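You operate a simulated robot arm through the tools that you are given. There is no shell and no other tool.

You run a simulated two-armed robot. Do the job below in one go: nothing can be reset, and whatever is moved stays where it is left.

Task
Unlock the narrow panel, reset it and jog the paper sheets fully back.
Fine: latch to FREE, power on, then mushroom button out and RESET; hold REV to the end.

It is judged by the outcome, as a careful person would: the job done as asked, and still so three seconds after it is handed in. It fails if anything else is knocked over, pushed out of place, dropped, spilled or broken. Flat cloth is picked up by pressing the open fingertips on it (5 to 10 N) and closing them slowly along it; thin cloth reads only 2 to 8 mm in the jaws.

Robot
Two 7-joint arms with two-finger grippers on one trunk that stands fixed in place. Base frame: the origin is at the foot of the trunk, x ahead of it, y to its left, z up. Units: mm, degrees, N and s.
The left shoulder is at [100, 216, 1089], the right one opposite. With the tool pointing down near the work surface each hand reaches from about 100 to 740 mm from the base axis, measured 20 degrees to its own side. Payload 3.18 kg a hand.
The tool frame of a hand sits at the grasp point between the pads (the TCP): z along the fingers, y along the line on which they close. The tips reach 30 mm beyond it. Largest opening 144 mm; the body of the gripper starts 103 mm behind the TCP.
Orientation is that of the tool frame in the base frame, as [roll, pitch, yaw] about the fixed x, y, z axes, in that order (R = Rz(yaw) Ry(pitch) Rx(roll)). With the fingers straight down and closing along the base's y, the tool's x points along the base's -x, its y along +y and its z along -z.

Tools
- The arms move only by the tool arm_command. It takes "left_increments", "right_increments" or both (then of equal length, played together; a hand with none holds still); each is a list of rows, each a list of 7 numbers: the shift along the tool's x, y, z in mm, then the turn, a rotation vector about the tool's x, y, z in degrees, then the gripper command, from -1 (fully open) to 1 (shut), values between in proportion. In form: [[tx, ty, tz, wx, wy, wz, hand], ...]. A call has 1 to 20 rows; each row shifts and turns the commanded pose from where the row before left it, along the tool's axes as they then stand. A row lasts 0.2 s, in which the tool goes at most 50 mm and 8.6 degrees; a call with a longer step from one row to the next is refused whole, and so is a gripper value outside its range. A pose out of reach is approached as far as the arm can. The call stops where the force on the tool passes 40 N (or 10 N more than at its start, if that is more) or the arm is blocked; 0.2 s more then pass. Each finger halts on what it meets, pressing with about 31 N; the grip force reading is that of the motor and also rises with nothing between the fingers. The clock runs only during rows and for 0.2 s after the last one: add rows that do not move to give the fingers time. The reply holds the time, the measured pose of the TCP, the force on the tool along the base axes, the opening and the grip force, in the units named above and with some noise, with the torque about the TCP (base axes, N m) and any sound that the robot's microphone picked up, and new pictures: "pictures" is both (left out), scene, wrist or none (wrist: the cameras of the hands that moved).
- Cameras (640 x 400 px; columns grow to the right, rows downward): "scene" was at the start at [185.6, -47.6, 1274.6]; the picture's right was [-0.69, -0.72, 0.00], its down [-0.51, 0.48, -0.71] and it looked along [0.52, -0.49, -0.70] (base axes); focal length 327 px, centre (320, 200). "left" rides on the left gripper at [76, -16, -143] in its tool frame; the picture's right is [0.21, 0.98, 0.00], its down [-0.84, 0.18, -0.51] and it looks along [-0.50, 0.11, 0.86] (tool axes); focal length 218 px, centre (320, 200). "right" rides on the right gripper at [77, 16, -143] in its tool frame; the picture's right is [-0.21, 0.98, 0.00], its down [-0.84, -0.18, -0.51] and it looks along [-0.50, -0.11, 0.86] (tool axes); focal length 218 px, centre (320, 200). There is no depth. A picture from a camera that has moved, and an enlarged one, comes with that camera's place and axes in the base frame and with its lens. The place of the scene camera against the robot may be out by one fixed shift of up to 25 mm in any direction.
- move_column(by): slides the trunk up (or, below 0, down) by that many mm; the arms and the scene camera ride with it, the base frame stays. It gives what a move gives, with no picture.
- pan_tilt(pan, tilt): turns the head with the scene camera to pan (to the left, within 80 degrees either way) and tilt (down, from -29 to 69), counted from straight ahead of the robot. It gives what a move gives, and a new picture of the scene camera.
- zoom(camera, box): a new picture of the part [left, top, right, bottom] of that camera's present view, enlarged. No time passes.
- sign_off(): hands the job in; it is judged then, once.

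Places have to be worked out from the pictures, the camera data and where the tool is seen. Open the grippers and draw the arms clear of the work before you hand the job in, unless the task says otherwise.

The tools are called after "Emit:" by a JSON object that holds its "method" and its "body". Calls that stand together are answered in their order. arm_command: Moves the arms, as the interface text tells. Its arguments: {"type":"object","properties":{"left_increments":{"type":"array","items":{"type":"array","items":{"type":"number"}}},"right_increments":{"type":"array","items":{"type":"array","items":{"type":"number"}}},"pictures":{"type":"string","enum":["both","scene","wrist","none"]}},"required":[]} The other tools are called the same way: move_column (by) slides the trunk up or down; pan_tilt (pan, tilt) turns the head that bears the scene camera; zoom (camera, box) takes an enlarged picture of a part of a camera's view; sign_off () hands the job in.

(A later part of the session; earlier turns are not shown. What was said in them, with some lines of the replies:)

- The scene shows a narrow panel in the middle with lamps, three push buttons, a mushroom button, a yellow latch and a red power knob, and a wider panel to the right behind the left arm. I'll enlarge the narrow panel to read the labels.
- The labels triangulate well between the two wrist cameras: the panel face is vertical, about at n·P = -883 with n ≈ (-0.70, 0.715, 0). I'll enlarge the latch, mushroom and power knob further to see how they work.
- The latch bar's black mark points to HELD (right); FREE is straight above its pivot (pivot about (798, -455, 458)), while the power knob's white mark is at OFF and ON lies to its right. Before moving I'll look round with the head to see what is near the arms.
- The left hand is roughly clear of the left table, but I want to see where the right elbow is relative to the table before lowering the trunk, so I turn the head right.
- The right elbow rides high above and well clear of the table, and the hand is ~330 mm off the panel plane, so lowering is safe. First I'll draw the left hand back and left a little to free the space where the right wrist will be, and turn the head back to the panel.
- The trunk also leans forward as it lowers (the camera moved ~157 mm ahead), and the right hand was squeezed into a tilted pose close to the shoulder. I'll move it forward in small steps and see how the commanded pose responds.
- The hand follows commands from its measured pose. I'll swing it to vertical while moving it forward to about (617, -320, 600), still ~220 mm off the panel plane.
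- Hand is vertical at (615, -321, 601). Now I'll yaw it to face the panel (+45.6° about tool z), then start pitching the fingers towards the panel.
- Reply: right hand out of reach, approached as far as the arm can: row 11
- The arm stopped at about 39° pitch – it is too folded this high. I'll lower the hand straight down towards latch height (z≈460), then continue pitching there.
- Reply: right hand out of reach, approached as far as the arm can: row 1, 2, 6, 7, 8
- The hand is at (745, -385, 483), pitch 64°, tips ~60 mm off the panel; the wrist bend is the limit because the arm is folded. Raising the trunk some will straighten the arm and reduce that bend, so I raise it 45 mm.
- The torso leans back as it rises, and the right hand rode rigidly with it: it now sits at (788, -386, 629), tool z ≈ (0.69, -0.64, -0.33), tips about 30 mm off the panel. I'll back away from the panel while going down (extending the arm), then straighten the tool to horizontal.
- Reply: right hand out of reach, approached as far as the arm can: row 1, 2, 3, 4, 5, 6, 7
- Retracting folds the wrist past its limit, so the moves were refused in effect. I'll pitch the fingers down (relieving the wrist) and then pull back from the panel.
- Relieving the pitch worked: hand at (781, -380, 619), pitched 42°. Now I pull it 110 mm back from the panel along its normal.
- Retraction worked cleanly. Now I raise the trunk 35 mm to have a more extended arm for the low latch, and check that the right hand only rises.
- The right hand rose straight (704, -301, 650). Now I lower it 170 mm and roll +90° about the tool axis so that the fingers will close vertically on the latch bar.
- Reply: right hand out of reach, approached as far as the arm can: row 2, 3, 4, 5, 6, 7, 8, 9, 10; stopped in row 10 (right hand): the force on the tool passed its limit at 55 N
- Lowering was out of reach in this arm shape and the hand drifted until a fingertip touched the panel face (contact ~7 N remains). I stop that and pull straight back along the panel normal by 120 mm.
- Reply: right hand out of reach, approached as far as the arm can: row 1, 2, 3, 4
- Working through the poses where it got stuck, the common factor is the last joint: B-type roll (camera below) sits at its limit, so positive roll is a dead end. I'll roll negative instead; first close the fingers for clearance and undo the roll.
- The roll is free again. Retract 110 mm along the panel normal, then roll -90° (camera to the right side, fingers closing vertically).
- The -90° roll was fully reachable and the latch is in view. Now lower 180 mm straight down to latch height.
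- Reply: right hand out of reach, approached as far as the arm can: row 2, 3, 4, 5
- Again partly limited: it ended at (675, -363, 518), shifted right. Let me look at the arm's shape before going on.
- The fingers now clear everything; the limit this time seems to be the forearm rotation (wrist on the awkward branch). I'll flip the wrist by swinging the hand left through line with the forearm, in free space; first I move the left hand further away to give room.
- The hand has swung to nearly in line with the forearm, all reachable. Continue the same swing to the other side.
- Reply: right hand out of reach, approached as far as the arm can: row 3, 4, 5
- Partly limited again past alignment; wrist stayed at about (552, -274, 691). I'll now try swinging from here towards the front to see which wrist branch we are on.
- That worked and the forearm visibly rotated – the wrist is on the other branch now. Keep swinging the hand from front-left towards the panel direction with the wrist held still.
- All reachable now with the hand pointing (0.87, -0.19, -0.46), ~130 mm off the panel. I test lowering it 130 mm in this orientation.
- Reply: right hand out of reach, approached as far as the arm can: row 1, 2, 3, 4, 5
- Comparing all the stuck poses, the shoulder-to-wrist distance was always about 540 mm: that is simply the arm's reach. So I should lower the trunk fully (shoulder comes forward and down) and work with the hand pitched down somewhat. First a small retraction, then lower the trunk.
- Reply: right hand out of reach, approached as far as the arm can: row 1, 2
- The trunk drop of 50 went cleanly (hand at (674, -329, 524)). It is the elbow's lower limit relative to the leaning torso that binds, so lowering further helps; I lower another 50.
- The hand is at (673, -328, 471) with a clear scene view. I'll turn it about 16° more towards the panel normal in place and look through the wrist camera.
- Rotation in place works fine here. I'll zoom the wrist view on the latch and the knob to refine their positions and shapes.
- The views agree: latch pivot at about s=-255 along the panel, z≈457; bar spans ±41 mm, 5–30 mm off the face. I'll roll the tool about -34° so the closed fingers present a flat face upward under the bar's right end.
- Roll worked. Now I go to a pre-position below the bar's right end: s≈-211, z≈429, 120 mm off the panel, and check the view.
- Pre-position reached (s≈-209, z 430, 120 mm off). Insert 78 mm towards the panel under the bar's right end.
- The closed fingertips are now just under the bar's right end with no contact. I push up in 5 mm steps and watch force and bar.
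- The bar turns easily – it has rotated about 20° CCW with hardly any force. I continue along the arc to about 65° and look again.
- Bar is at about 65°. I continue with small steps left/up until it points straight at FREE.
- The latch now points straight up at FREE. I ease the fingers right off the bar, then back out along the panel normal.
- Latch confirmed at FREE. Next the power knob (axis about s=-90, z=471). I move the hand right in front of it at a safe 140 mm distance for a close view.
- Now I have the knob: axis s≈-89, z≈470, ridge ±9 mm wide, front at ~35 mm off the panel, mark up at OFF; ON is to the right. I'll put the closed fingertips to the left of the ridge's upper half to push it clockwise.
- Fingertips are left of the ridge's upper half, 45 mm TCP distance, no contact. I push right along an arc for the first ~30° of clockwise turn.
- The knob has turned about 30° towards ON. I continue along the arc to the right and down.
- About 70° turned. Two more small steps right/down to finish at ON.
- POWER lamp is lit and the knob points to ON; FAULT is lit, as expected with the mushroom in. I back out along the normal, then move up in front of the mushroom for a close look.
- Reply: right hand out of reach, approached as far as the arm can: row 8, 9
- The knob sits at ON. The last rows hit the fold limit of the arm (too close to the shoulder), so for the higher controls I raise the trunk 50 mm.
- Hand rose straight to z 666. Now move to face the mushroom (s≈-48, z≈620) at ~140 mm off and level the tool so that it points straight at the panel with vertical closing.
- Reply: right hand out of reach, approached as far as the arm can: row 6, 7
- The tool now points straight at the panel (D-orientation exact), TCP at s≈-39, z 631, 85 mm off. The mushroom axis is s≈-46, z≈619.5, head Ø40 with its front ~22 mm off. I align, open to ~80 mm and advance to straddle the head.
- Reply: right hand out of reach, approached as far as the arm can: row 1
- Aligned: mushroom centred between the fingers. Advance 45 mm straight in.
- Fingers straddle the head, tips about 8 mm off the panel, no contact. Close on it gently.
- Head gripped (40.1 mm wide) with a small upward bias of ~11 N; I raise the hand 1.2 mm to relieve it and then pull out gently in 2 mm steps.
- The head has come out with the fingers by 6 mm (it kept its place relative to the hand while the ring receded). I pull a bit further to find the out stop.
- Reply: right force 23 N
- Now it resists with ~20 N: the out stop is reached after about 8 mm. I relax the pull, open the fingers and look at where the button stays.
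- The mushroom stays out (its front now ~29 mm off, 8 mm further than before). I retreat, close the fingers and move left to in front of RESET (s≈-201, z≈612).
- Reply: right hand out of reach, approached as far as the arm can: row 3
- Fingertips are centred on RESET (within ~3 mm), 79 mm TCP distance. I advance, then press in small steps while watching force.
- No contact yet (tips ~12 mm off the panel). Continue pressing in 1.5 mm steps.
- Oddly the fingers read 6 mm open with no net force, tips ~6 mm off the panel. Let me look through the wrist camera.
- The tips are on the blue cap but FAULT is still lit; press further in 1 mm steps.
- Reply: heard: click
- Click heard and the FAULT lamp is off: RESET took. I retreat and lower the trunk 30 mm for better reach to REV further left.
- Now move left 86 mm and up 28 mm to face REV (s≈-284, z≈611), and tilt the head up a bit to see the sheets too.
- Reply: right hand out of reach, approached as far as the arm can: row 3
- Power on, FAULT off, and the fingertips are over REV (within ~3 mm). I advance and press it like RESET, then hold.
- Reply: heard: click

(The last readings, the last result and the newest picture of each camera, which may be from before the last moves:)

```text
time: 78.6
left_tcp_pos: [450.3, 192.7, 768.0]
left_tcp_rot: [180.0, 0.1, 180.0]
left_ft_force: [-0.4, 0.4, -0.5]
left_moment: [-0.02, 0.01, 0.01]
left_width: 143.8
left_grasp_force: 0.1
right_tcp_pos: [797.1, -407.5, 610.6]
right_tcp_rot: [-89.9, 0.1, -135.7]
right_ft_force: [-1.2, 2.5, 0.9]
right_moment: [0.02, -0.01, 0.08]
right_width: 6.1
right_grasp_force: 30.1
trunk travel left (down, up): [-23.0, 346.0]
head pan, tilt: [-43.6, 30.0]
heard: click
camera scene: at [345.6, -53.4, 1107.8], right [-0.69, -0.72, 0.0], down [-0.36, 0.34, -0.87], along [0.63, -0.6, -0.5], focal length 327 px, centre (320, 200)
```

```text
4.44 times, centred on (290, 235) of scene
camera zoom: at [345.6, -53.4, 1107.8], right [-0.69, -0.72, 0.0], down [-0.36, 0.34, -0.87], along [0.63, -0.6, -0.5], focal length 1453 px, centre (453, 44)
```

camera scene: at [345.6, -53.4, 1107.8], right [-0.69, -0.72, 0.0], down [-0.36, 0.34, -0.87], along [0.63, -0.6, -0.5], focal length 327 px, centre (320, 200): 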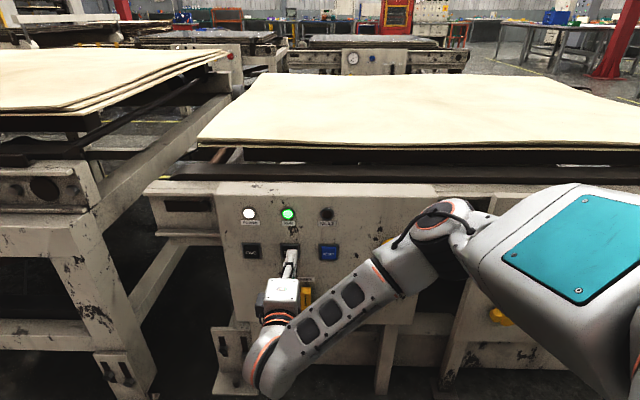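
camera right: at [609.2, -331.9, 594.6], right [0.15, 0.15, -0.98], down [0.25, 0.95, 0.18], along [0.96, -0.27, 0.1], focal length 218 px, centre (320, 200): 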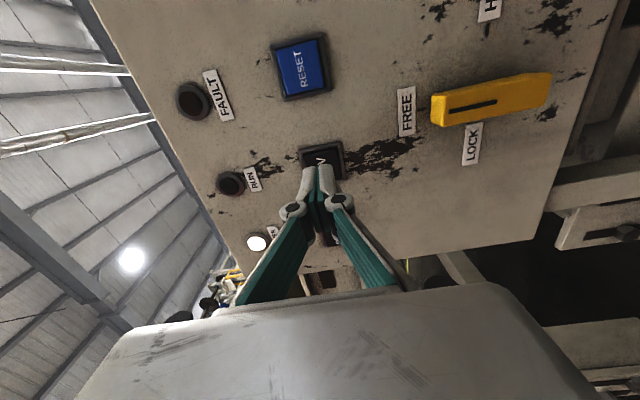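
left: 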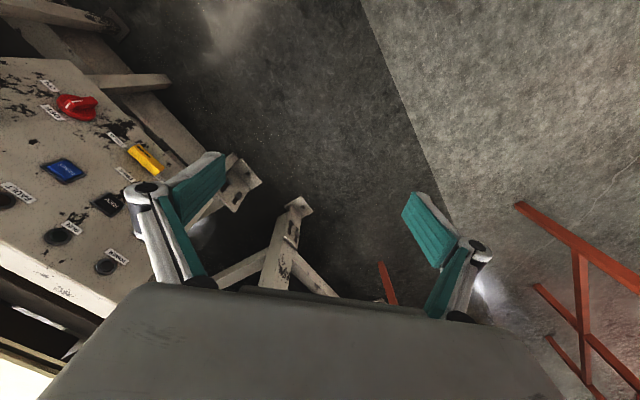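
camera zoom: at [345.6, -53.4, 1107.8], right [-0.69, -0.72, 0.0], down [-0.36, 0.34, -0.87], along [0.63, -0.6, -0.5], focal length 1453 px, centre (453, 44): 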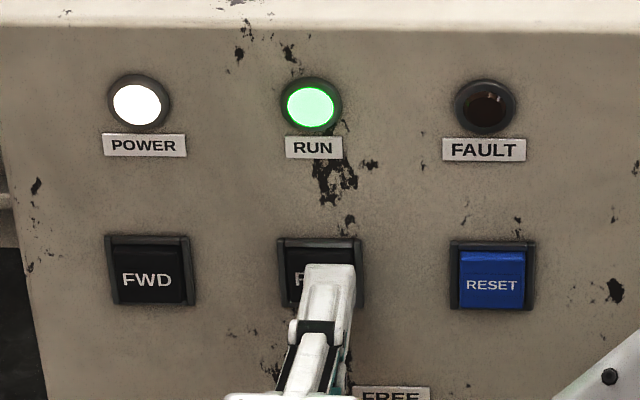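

RUN is green and the sheets have started to travel (to the right). I keep REV held for 4 s.

Emit:
{"method": "arm_command", "body": {"right_increments": [[0, 0, 0, 0, 0, 0, 1], [0, 0, 0, 0, 0, 0, 1], [0, 0, 0, 0, 0, 0, 1], [0, 0, 0, 0, 0, 0, 1], [0, 0, 0, 0, 0, 0, 1], [0, 0, 0, 0, 0, 0, 1], [0, 0, 0, 0, 0, 0, 1], [0, 0, 0, 0, 0, 0, 1], [0, 0, 0, 0, 0, 0, 1], [0, 0, 0, 0, 0, 0, 1], [0, 0, 0, 0, 0, 0, 1], [0, 0, 0, 0, 0, 0, 1], [0, 0, 0, 0, 0, 0, 1], [0, 0, 0, 0, 0, 0, 1], [0, 0, 0, 0, 0, 0, 1], [0, 0, 0, 0, 0, 0, 1], [0, 0, 0, 0, 0, 0, 1], [0, 0, 0, 0, 0, 0, 1], [0, 0, 0, 0, 0, 0, 1], [0, 0, 0, 0, 0, 0, 1]], "pictures": "scene"}}

```text
time: 82.8
left_tcp_pos: [451.4, 192.7, 768.3]
left_tcp_rot: [-180.0, 0.1, -179.9]
left_ft_force: [0.7, 0.1, -0.5]
left_moment: [0.0, 0.01, -0.02]
left_width: 143.8
left_grasp_force: 0.1
right_tcp_pos: [797.3, -409.7, 610.1]
right_tcp_rot: [-90.0, 0.0, -135.7]
right_ft_force: [-2.1, 1.7, -0.2]
right_moment: [0.01, 0.0, -0.02]
right_width: 6.2
right_grasp_force: 31.1
trunk travel left (down, up): [-23.0, 346.0]
head pan, tilt: [-43.6, 30.0]
camera scene: at [345.6, -53.5, 1107.7], right [-0.69, -0.72, 0.0], down [-0.36, 0.34, -0.87], along [0.63, -0.6, -0.5], focal length 327 px, centre (320, 200)
```

scene: 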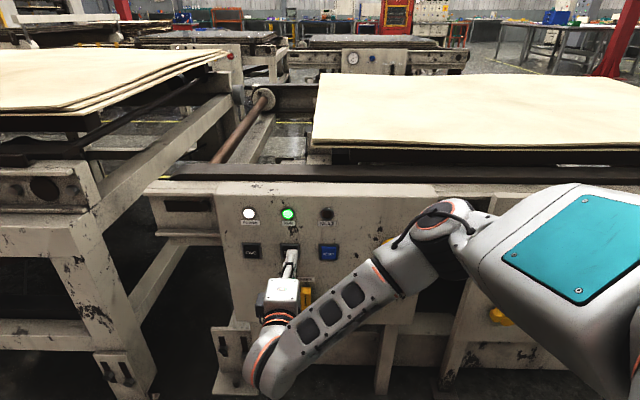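

Still running; the sheets have moved well to the right and are clear of the arm. Keep holding.

Emit:
{"method": "arm_command", "body": {"right_increments": [[0, 0, 0, 0, 0, 0, 1], [0, 0, 0, 0, 0, 0, 1], [0, 0, 0, 0, 0, 0, 1], [0, 0, 0, 0, 0, 0, 1], [0, 0, 0, 0, 0, 0, 1], [0, 0, 0, 0, 0, 0, 1], [0, 0, 0, 0, 0, 0, 1], [0, 0, 0, 0, 0, 0, 1], [0, 0, 0, 0, 0, 0, 1], [0, 0, 0, 0, 0, 0, 1], [0, 0, 0, 0, 0, 0, 1], [0, 0, 0, 0, 0, 0, 1], [0, 0, 0, 0, 0, 0, 1], [0, 0, 0, 0, 0, 0, 1], [0, 0, 0, 0, 0, 0, 1], [0, 0, 0, 0, 0, 0, 1], [0, 0, 0, 0, 0, 0, 1], [0, 0, 0, 0, 0, 0, 1], [0, 0, 0, 0, 0, 0, 1], [0, 0, 0, 0, 0, 0, 1]], "pictures": "scene"}}

```text
time: 87.0
left_tcp_pos: [451.1, 192.9, 767.6]
left_tcp_rot: [180.0, 0.1, -179.9]
left_ft_force: [0.1, -0.1, 0.1]
left_moment: [0.04, 0.0, 0.01]
left_width: 144.0
left_grasp_force: 0.0
right_tcp_pos: [796.1, -408.6, 610.7]
right_tcp_rot: [-90.0, 0.1, -135.6]
right_ft_force: [-1.2, 2.2, -0.5]
right_moment: [-0.02, -0.03, 0.01]
right_width: 5.8
right_grasp_force: 30.5
trunk travel left (down, up): [-23.0, 346.0]
head pan, tilt: [-43.6, 30.0]
camera scene: at [345.6, -53.5, 1107.8], right [-0.69, -0.72, 0.0], down [-0.36, 0.34, -0.87], along [0.63, -0.6, -0.5], focal length 327 px, centre (320, 200)
```

scene: 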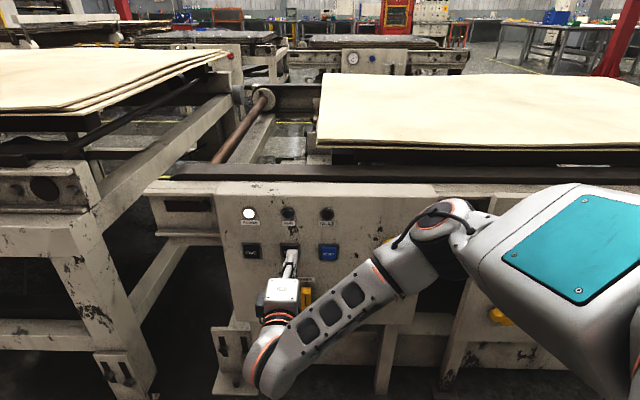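

RUN has gone out and the sheets stopped only slightly further than before while REV is still pressed – that looks like the end stop. I hold a little longer to confirm nothing moves further.

Emit:
{"method": "arm_command", "body": {"right_increments": [[0, 0, 0.5, 0, 0, 0, 1], [0, 0, 0, 0, 0, 0, 1], [0, 0, 0, 0, 0, 0, 1], [0, 0, 0, 0, 0, 0, 1], [0, 0, 0, 0, 0, 0, 1], [0, 0, 0, 0, 0, 0, 1], [0, 0, 0, 0, 0, 0, 1], [0, 0, 0, 0, 0, 0, 1]], "pictures": "scene"}}

Emit:
{"method": "zoom", "body": {"camera": "scene", "box": [200, 190, 440, 310]}}

Emit:
{"method": "zoom", "body": {"camera": "scene", "box": [150, 60, 400, 200]}}

```text
time: 88.8
left_tcp_pos: [450.4, 192.4, 768.1]
left_tcp_rot: [-180.0, 0.1, -180.0]
left_ft_force: [-0.5, 0.1, -0.3]
left_moment: [0.01, 0.0, 0.02]
left_width: 144.0
left_grasp_force: 0.1
right_tcp_pos: [796.6, -410.1, 611.9]
right_tcp_rot: [-90.1, 0.2, -135.7]
right_ft_force: [-3.0, 2.9, 0.8]
right_moment: [-0.02, -0.06, 0.02]
right_width: 6.2
right_grasp_force: 31.0
trunk travel left (down, up): [-23.0, 346.0]
head pan, tilt: [-43.6, 30.0]
camera scene: at [345.5, -53.4, 1107.8], right [-0.69, -0.72, 0.0], down [-0.36, 0.34, -0.87], along [0.63, -0.6, -0.5], focal length 327 px, centre (320, 200)
```

scene: 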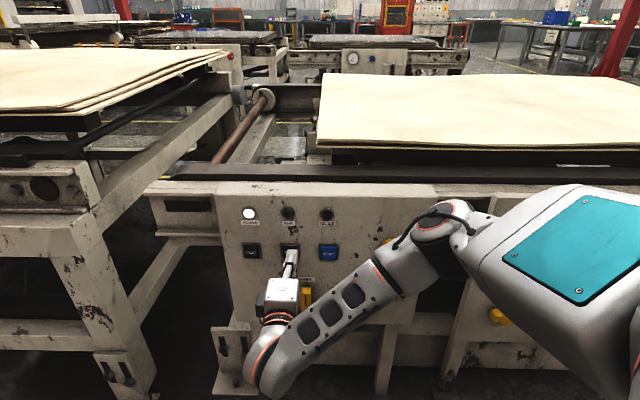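

```text
2.67 times, centred on (320, 250) of scene
camera zoom: at [345.5, -53.4, 1107.8], right [-0.69, -0.72, 0.0], down [-0.36, 0.34, -0.87], along [0.63, -0.6, -0.5], focal length 872 px, centre (320, 67)
```

zoom: 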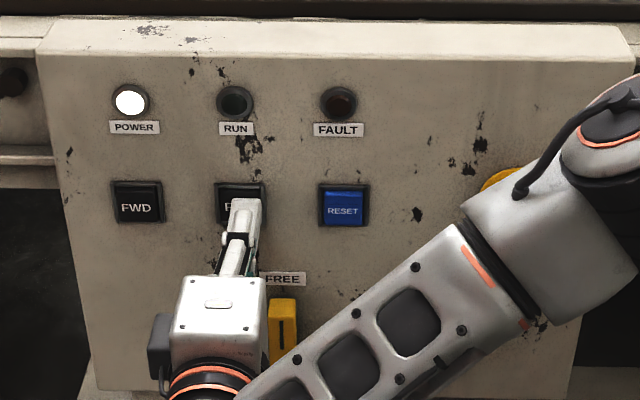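

```text
2.56 times, centred on (275, 130) of scene
camera zoom: at [345.5, -53.4, 1107.8], right [-0.69, -0.72, 0.0], down [-0.36, 0.34, -0.87], along [0.63, -0.6, -0.5], focal length 837 px, centre (435, 379)
```

zoom: 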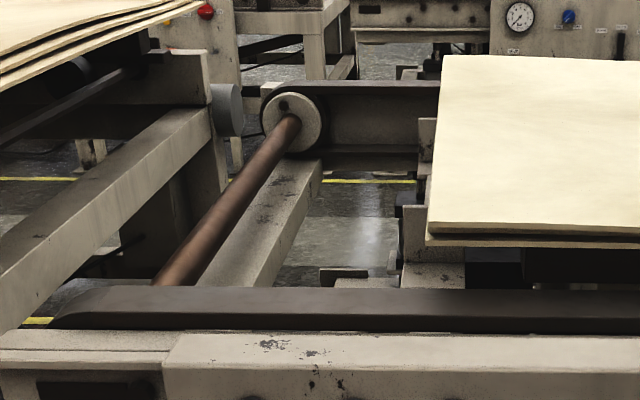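

Confirmed: REV held, RUN off, sheets at rest at the end; POWER on, FAULT off. I release REV by backing straight out along the normal, then open the gripper well clear.

Emit:
{"method": "arm_command", "body": {"right_increments": [[0, 0, -10, 0, 0, 0, 1], [0, 0, -15, 0, 0, 0, 1], [0, 0, -20, 0, 0, 0, 1], [0, 0, -25, 0, 0, 0, 1], [0, 0, -25, 0, 0, 0, 1], [0, 0, -25, 0, 0, 0, 1], [0, 0, 0, 0, 0, 0, 1]], "pictures": "both"}}

Emit:
{"method": "zoom", "body": {"camera": "scene", "box": [200, 190, 440, 310]}}

```text
time: 90.4
left_tcp_pos: [451.2, 192.3, 767.0]
left_tcp_rot: [180.0, 0.0, 180.0]
left_ft_force: [0.5, 0.3, -0.5]
left_moment: [0.01, 0.02, -0.03]
left_width: 144.0
left_grasp_force: 0.0
right_tcp_pos: [750.3, -372.4, 615.5]
right_tcp_rot: [-90.1, 0.1, -135.5]
right_ft_force: [0.6, -0.1, 0.0]
right_moment: [0.0, -0.01, 0.02]
right_width: 0.2
right_grasp_force: 30.2
right hand out of reach, approached as far as the arm can: row 4, 5, 6
trunk travel left (down, up): [-23.0, 346.0]
head pan, tilt: [-43.6, 30.0]
camera scene: at [345.7, -53.6, 1107.7], right [-0.69, -0.72, 0.0], down [-0.36, 0.34, -0.87], along [0.63, -0.6, -0.5], focal length 327 px, centre (320, 200)
camera right: at [595.7, -325.0, 597.9], right [0.15, 0.15, -0.98], down [0.24, 0.95, 0.18], along [0.96, -0.27, 0.1], focal length 218 px, centre (320, 200)
```

scene: 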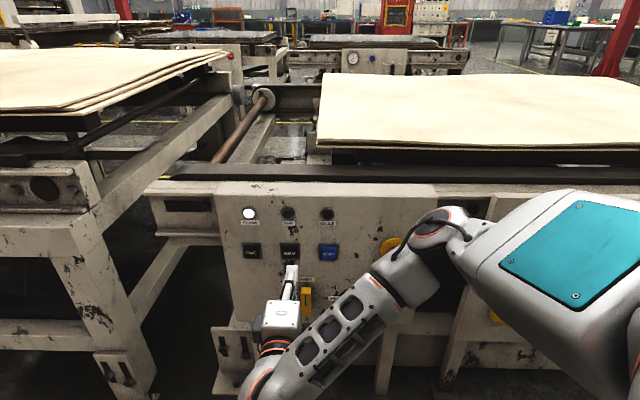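
right: 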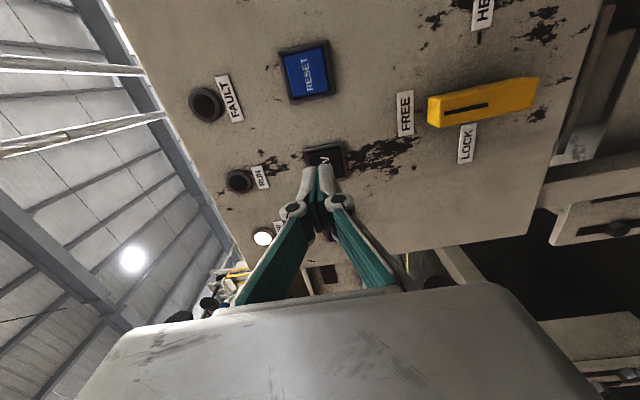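

```text
2.67 times, centred on (320, 250) of scene
camera zoom: at [345.7, -53.6, 1107.7], right [-0.69, -0.72, 0.0], down [-0.36, 0.34, -0.87], along [0.63, -0.6, -0.5], focal length 872 px, centre (320, 67)
```

zoom: 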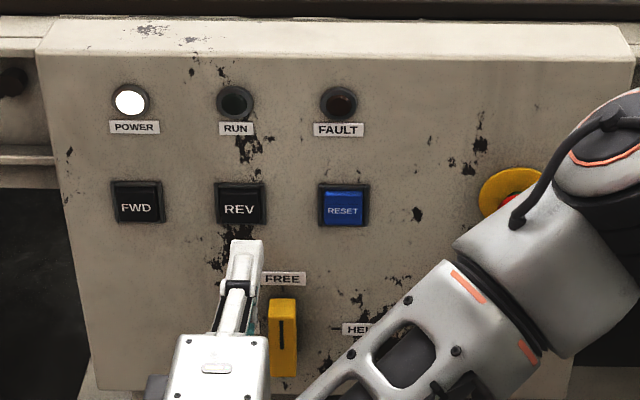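

REV is released and everything stays: POWER on, RUN/FAULT off, latch FREE. The straight retreat is at its limit (93 mm off), so I pitch the hand down in place and then continue backing away, opening the fingers at the end.

Emit:
{"method": "arm_command", "body": {"right_increments": [[0, 0, 0, -8, 0, 0, 1], [0, 0, 0, -8, 0, 0, 1], [0, 0, 0, -8, 0, 0, 1], [0, 0, 0, -8, 0, 0, 1], [0, 13.2, -21.2, 0, 0, 0, 1], [0, 13.2, -21.2, 0, 0, 0, 1], [0, 13.2, -21.2, 0, 0, 0, 1], [0, 13.2, -21.2, 0, 0, 0, 1], [0, 0, 0, 0, 0, 0, -1], [0, 0, 0, 0, 0, 0, -1], [0, 0, 0, 0, 0, 0, -1]], "pictures": "both"}}

Emit:
{"method": "zoom", "body": {"camera": "scene", "box": [200, 190, 440, 310]}}

```text
time: 92.8
left_tcp_pos: [449.8, 192.3, 768.9]
left_tcp_rot: [179.9, 0.1, 179.9]
left_ft_force: [0.8, 0.7, 0.7]
left_moment: [0.0, 0.02, -0.01]
left_width: 143.9
left_grasp_force: 0.1
right_tcp_pos: [683.0, -300.0, 615.3]
right_tcp_rot: [-121.9, 0.1, -135.6]
right_ft_force: [-0.7, -0.5, -0.4]
right_moment: [-0.03, 0.02, -0.03]
right_width: 143.9
right_grasp_force: 0.1
trunk travel left (down, up): [-23.0, 346.0]
head pan, tilt: [-43.6, 30.0]
camera scene: at [345.7, -53.6, 1107.7], right [-0.69, -0.72, 0.0], down [-0.36, 0.34, -0.87], along [0.63, -0.6, -0.5], focal length 327 px, centre (320, 200)
camera right: at [536.1, -262.2, 676.5], right [-0.21, 0.52, -0.83], down [0.37, 0.83, 0.42], along [0.91, -0.22, -0.37], focal length 218 px, centre (320, 200)
```

scene: 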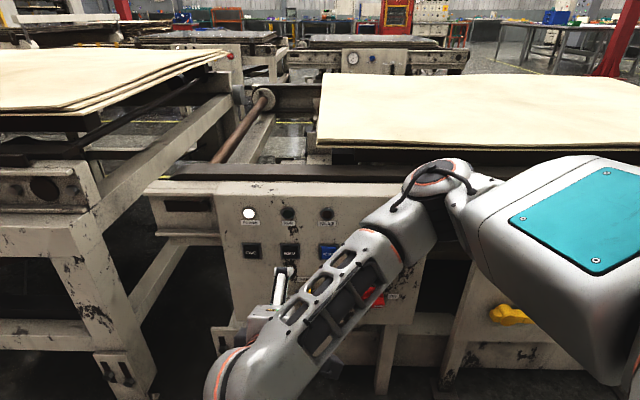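
right: 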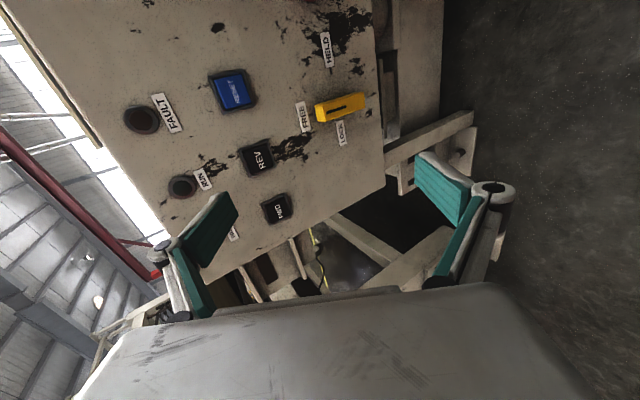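

```text
2.67 times, centred on (320, 250) of scene
camera zoom: at [345.7, -53.6, 1107.7], right [-0.69, -0.72, 0.0], down [-0.36, 0.34, -0.87], along [0.63, -0.6, -0.5], focal length 872 px, centre (320, 67)
```

zoom: 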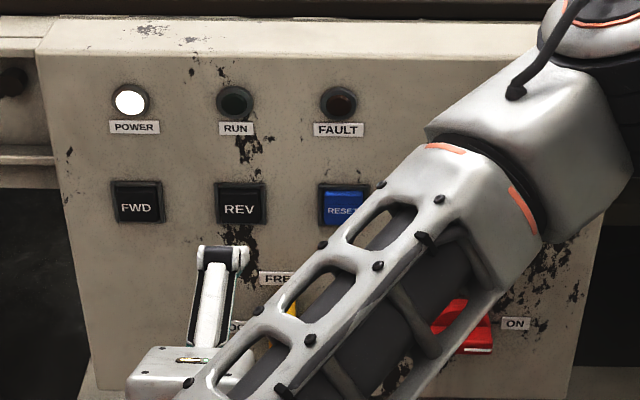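

Hand is 190 mm off with the gripper open, and the panel state is unchanged. I pitch the hand further down and draw it back another 100 mm so that the arm is clear and the panel can be checked.

Emit:
{"method": "arm_command", "body": {"right_increments": [[0, 0, 0, -8, 0, 0, -1], [0, 0, 0, -8, 0, 0, -1], [0, 0, 0, -8, 0, 0, -1], [0, 0, 0, -8, 0, 0, -1], [0, 0, 0, -8, 0, 0, -1], [0, 23.8, -7.7, 0, 0, 0, -1], [0, 23.8, -7.7, 0, 0, 0, -1], [0, 23.8, -7.7, 0, 0, 0, -1], [0, 23.8, -7.7, 0, 0, 0, -1], [0, 0, 0, 0, 0, 0, -1]], "pictures": "both"}}

Emit:
{"method": "zoom", "body": {"camera": "scene", "box": [200, 150, 480, 330]}}

Emit:
{"method": "zoom", "body": {"camera": "left", "box": [0, 0, 640, 400]}}

```text
time: 95.0
left_tcp_pos: [450.8, 192.4, 768.3]
left_tcp_rot: [180.0, 0.1, -180.0]
left_ft_force: [-0.5, -0.9, 0.4]
left_moment: [-0.03, 0.04, -0.04]
left_width: 143.9
left_grasp_force: 0.1
right_tcp_pos: [610.9, -228.3, 614.0]
right_tcp_rot: [-162.1, 0.0, -135.6]
right_ft_force: [-0.1, 0.1, -0.1]
right_moment: [0.02, -0.04, 0.02]
right_width: 143.8
right_grasp_force: 0.1
trunk travel left (down, up): [-23.0, 346.0]
head pan, tilt: [-43.6, 30.0]
camera scene: at [345.5, -53.5, 1107.8], right [-0.69, -0.72, 0.0], down [-0.36, 0.34, -0.87], along [0.63, -0.6, -0.5], focal length 327 px, centre (320, 200)
camera right: at [514.0, -239.8, 744.8], right [-0.5, 0.81, -0.3], down [0.61, 0.58, 0.54], along [0.61, 0.09, -0.79], focal length 218 px, centre (320, 200)
```

scene: 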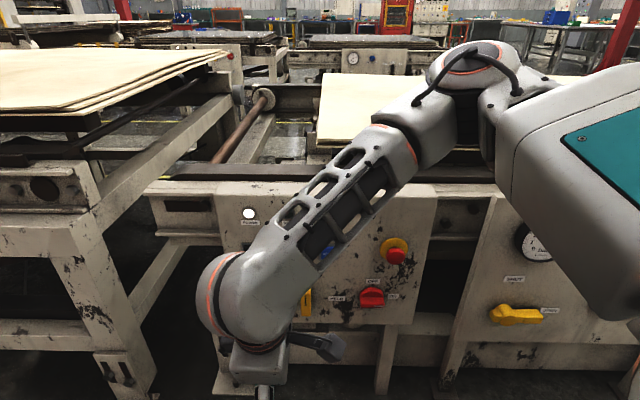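
right: 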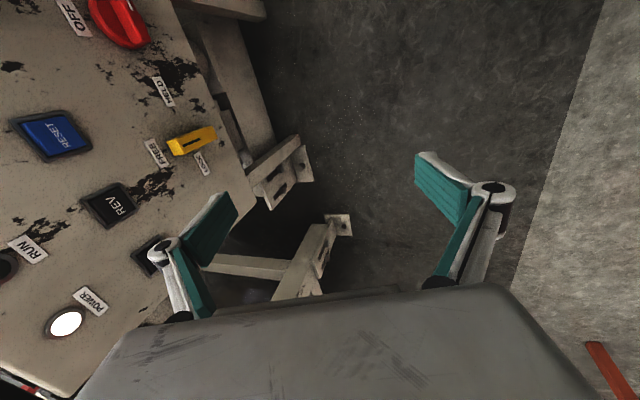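

```text
2.22 times, centred on (340, 240) of scene
camera zoom: at [345.5, -53.5, 1107.8], right [-0.69, -0.72, 0.0], down [-0.36, 0.34, -0.87], along [0.63, -0.6, -0.5], focal length 726 px, centre (276, 111)
```

zoom: 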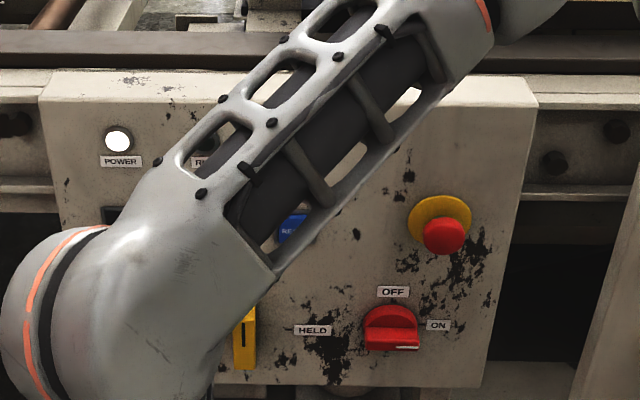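

```text
1.00 times, centred on (320, 200) of left (not enlarged: the box is as wide or as high as the picture)
camera zoom: at [374.0, 177.0, 910.4], right [-0.21, 0.98, 0.0], down [0.84, 0.18, 0.51], along [0.5, 0.11, -0.86], focal length 218 px, centre (320, 200)
```

zoom: 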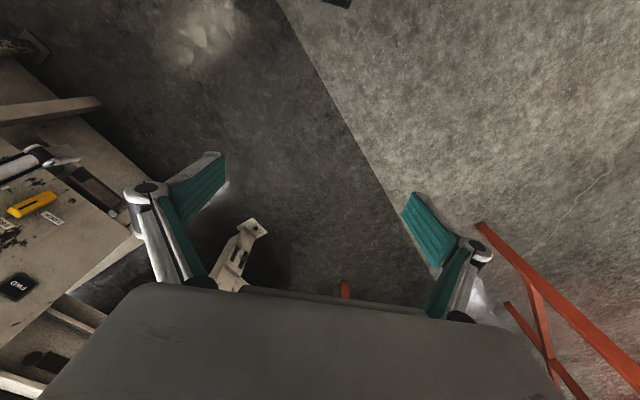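

Mushroom out, knob at ON, latch FREE, POWER lit. The FAULT/RUN lamps are hidden by the forearm from here, so I turn the head to get a different line of sight.

Emit:
{"method": "pan_tilt", "body": {"pan": -10, "tilt": 30}}

Emit:
{"method": "zoom", "body": {"camera": "scene", "box": [400, 130, 640, 330]}}

```text
time: 96.0
left_tcp_pos: [450.0, 192.7, 767.1]
left_tcp_rot: [-180.0, 0.1, 179.9]
left_ft_force: [0.2, 0.2, -0.1]
left_moment: [0.0, -0.03, 0.0]
left_width: 143.8
left_grasp_force: 0.1
right_tcp_pos: [611.4, -227.7, 614.3]
right_tcp_rot: [-162.1, 0.1, -135.7]
right_ft_force: [-0.4, 0.3, 0.0]
right_moment: [0.04, 0.02, -0.02]
right_width: 143.9
right_grasp_force: 0.1
trunk travel left (down, up): [-23.0, 346.0]
head pan, tilt: [-10.0, 30.0]
camera scene: at [369.2, -7.0, 1107.7], right [-0.17, -0.98, 0.0], down [-0.49, 0.09, -0.87], along [0.85, -0.15, -0.5], focal length 327 px, centre (320, 200)
```

scene: 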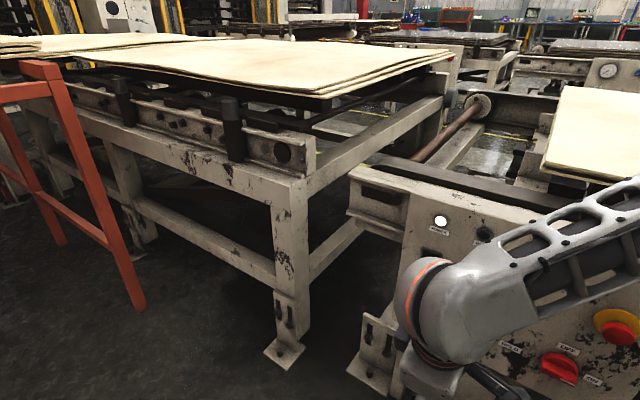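

```text
2.00 times, centred on (520, 230) of scene
camera zoom: at [369.2, -7.0, 1107.7], right [-0.17, -0.98, 0.0], down [-0.49, 0.09, -0.87], along [0.85, -0.15, -0.5], focal length 654 px, centre (-80, 140)
```

zoom: 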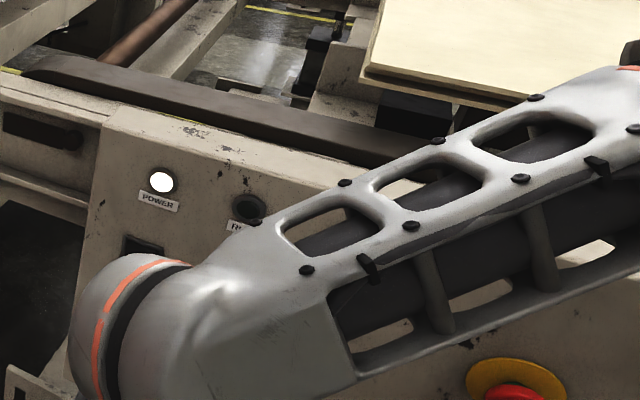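

RUN is off; FAULT still hidden. I lower the right hand 80 mm (still ~290 mm off the panel) so the forearm uncovers the lamps, and look again.

Emit:
{"method": "arm_command", "body": {"right_increments": [[0, 12.4, 38, 0, 0, 0, -1], [0, 12.4, 38, 0, 0, 0, -1], [0, 0, 0, 0, 0, 0, -1]], "pictures": "none"}}

Emit:
{"method": "pan_tilt", "body": {"pan": -43.6, "tilt": 30}}

Emit:
{"method": "zoom", "body": {"camera": "scene", "box": [200, 150, 480, 330]}}

```text
time: 96.8
left_tcp_pos: [451.4, 192.6, 768.4]
left_tcp_rot: [-179.9, 0.1, -180.0]
left_ft_force: [0.2, -0.2, 0.4]
left_moment: [0.01, 0.0, -0.01]
left_width: 144.1
left_grasp_force: 0.0
right_tcp_pos: [611.3, -227.4, 535.0]
right_tcp_rot: [-162.0, 0.2, -135.7]
right_ft_force: [-0.4, 1.1, 0.8]
right_moment: [0.02, 0.0, -0.01]
right_width: 144.1
right_grasp_force: 0.0
trunk travel left (down, up): [-23.0, 346.0]
head pan, tilt: [-10.0, 30.0]
```

```text
time: 97.7
left_tcp_pos: [450.9, 192.8, 769.1]
left_tcp_rot: [180.0, 0.1, -180.0]
left_ft_force: [0.1, 0.3, -0.2]
left_moment: [0.02, 0.0, 0.02]
left_width: 143.9
left_grasp_force: 0.0
right_tcp_pos: [612.5, -227.6, 535.8]
right_tcp_rot: [-162.0, 0.1, -135.8]
right_ft_force: [-0.1, -0.6, -0.2]
right_moment: [0.01, 0.02, 0.0]
right_width: 144.0
right_grasp_force: 0.0
trunk travel left (down, up): [-23.0, 346.0]
head pan, tilt: [-43.6, 30.0]
camera scene: at [345.7, -53.5, 1107.7], right [-0.69, -0.72, 0.0], down [-0.36, 0.34, -0.87], along [0.63, -0.6, -0.5], focal length 327 px, centre (320, 200)
```

scene: 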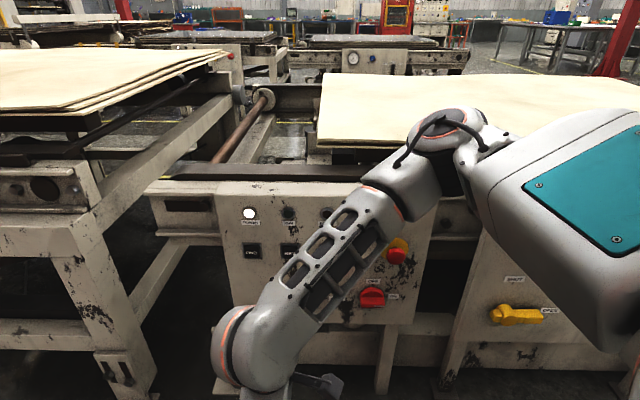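

```text
2.22 times, centred on (340, 240) of scene
camera zoom: at [345.7, -53.5, 1107.7], right [-0.69, -0.72, 0.0], down [-0.36, 0.34, -0.87], along [0.63, -0.6, -0.5], focal length 726 px, centre (276, 111)
```

zoom: 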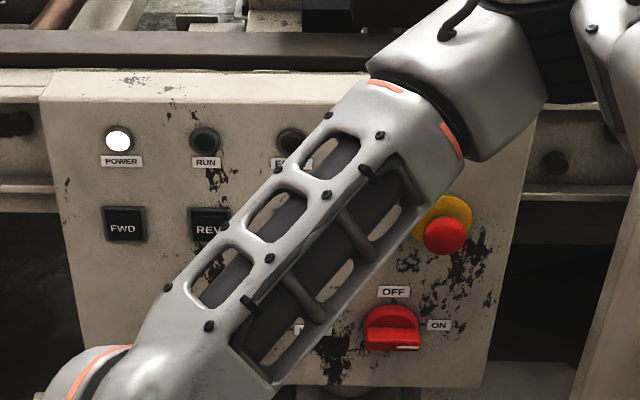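

All is as asked: POWER lit, RUN and FAULT off, knob ON, mushroom out, latch at FREE, sheets resting at the REV end, both grippers open and the arms well clear. I hand the job in.

Emit:
{"method": "sign_off", "body": {}}

```text
The job is handed in.
```

I've handed the job in: the narrow panel is unlocked and reset, and the paper sheets are jogged fully back.

- **Latch:** turned from HELD to FREE.
- **Power:** the knob is at ON and the POWER lamp is lit.
- **Mushroom button:** pulled out about 8 mm to its stop, and it stays out.
- **RESET:** pressed until it clicked. The FAULT lamp went out and was still out at my last check.
- **REV:** held until the RUN lamp went out on its own. I kept it pressed a little longer and the sheets did not move further. They were in the same place at my last check.

**Contact with the panel:** while I was working out the arm's reach, before the power was on, a fingertip touched the panel face. The force peaked at 55 N and the move stopped there. I saw no mark or damage afterwards, and every control I used worked normally.

Both grippers are open. The right hand is about 290 mm away from the panel.
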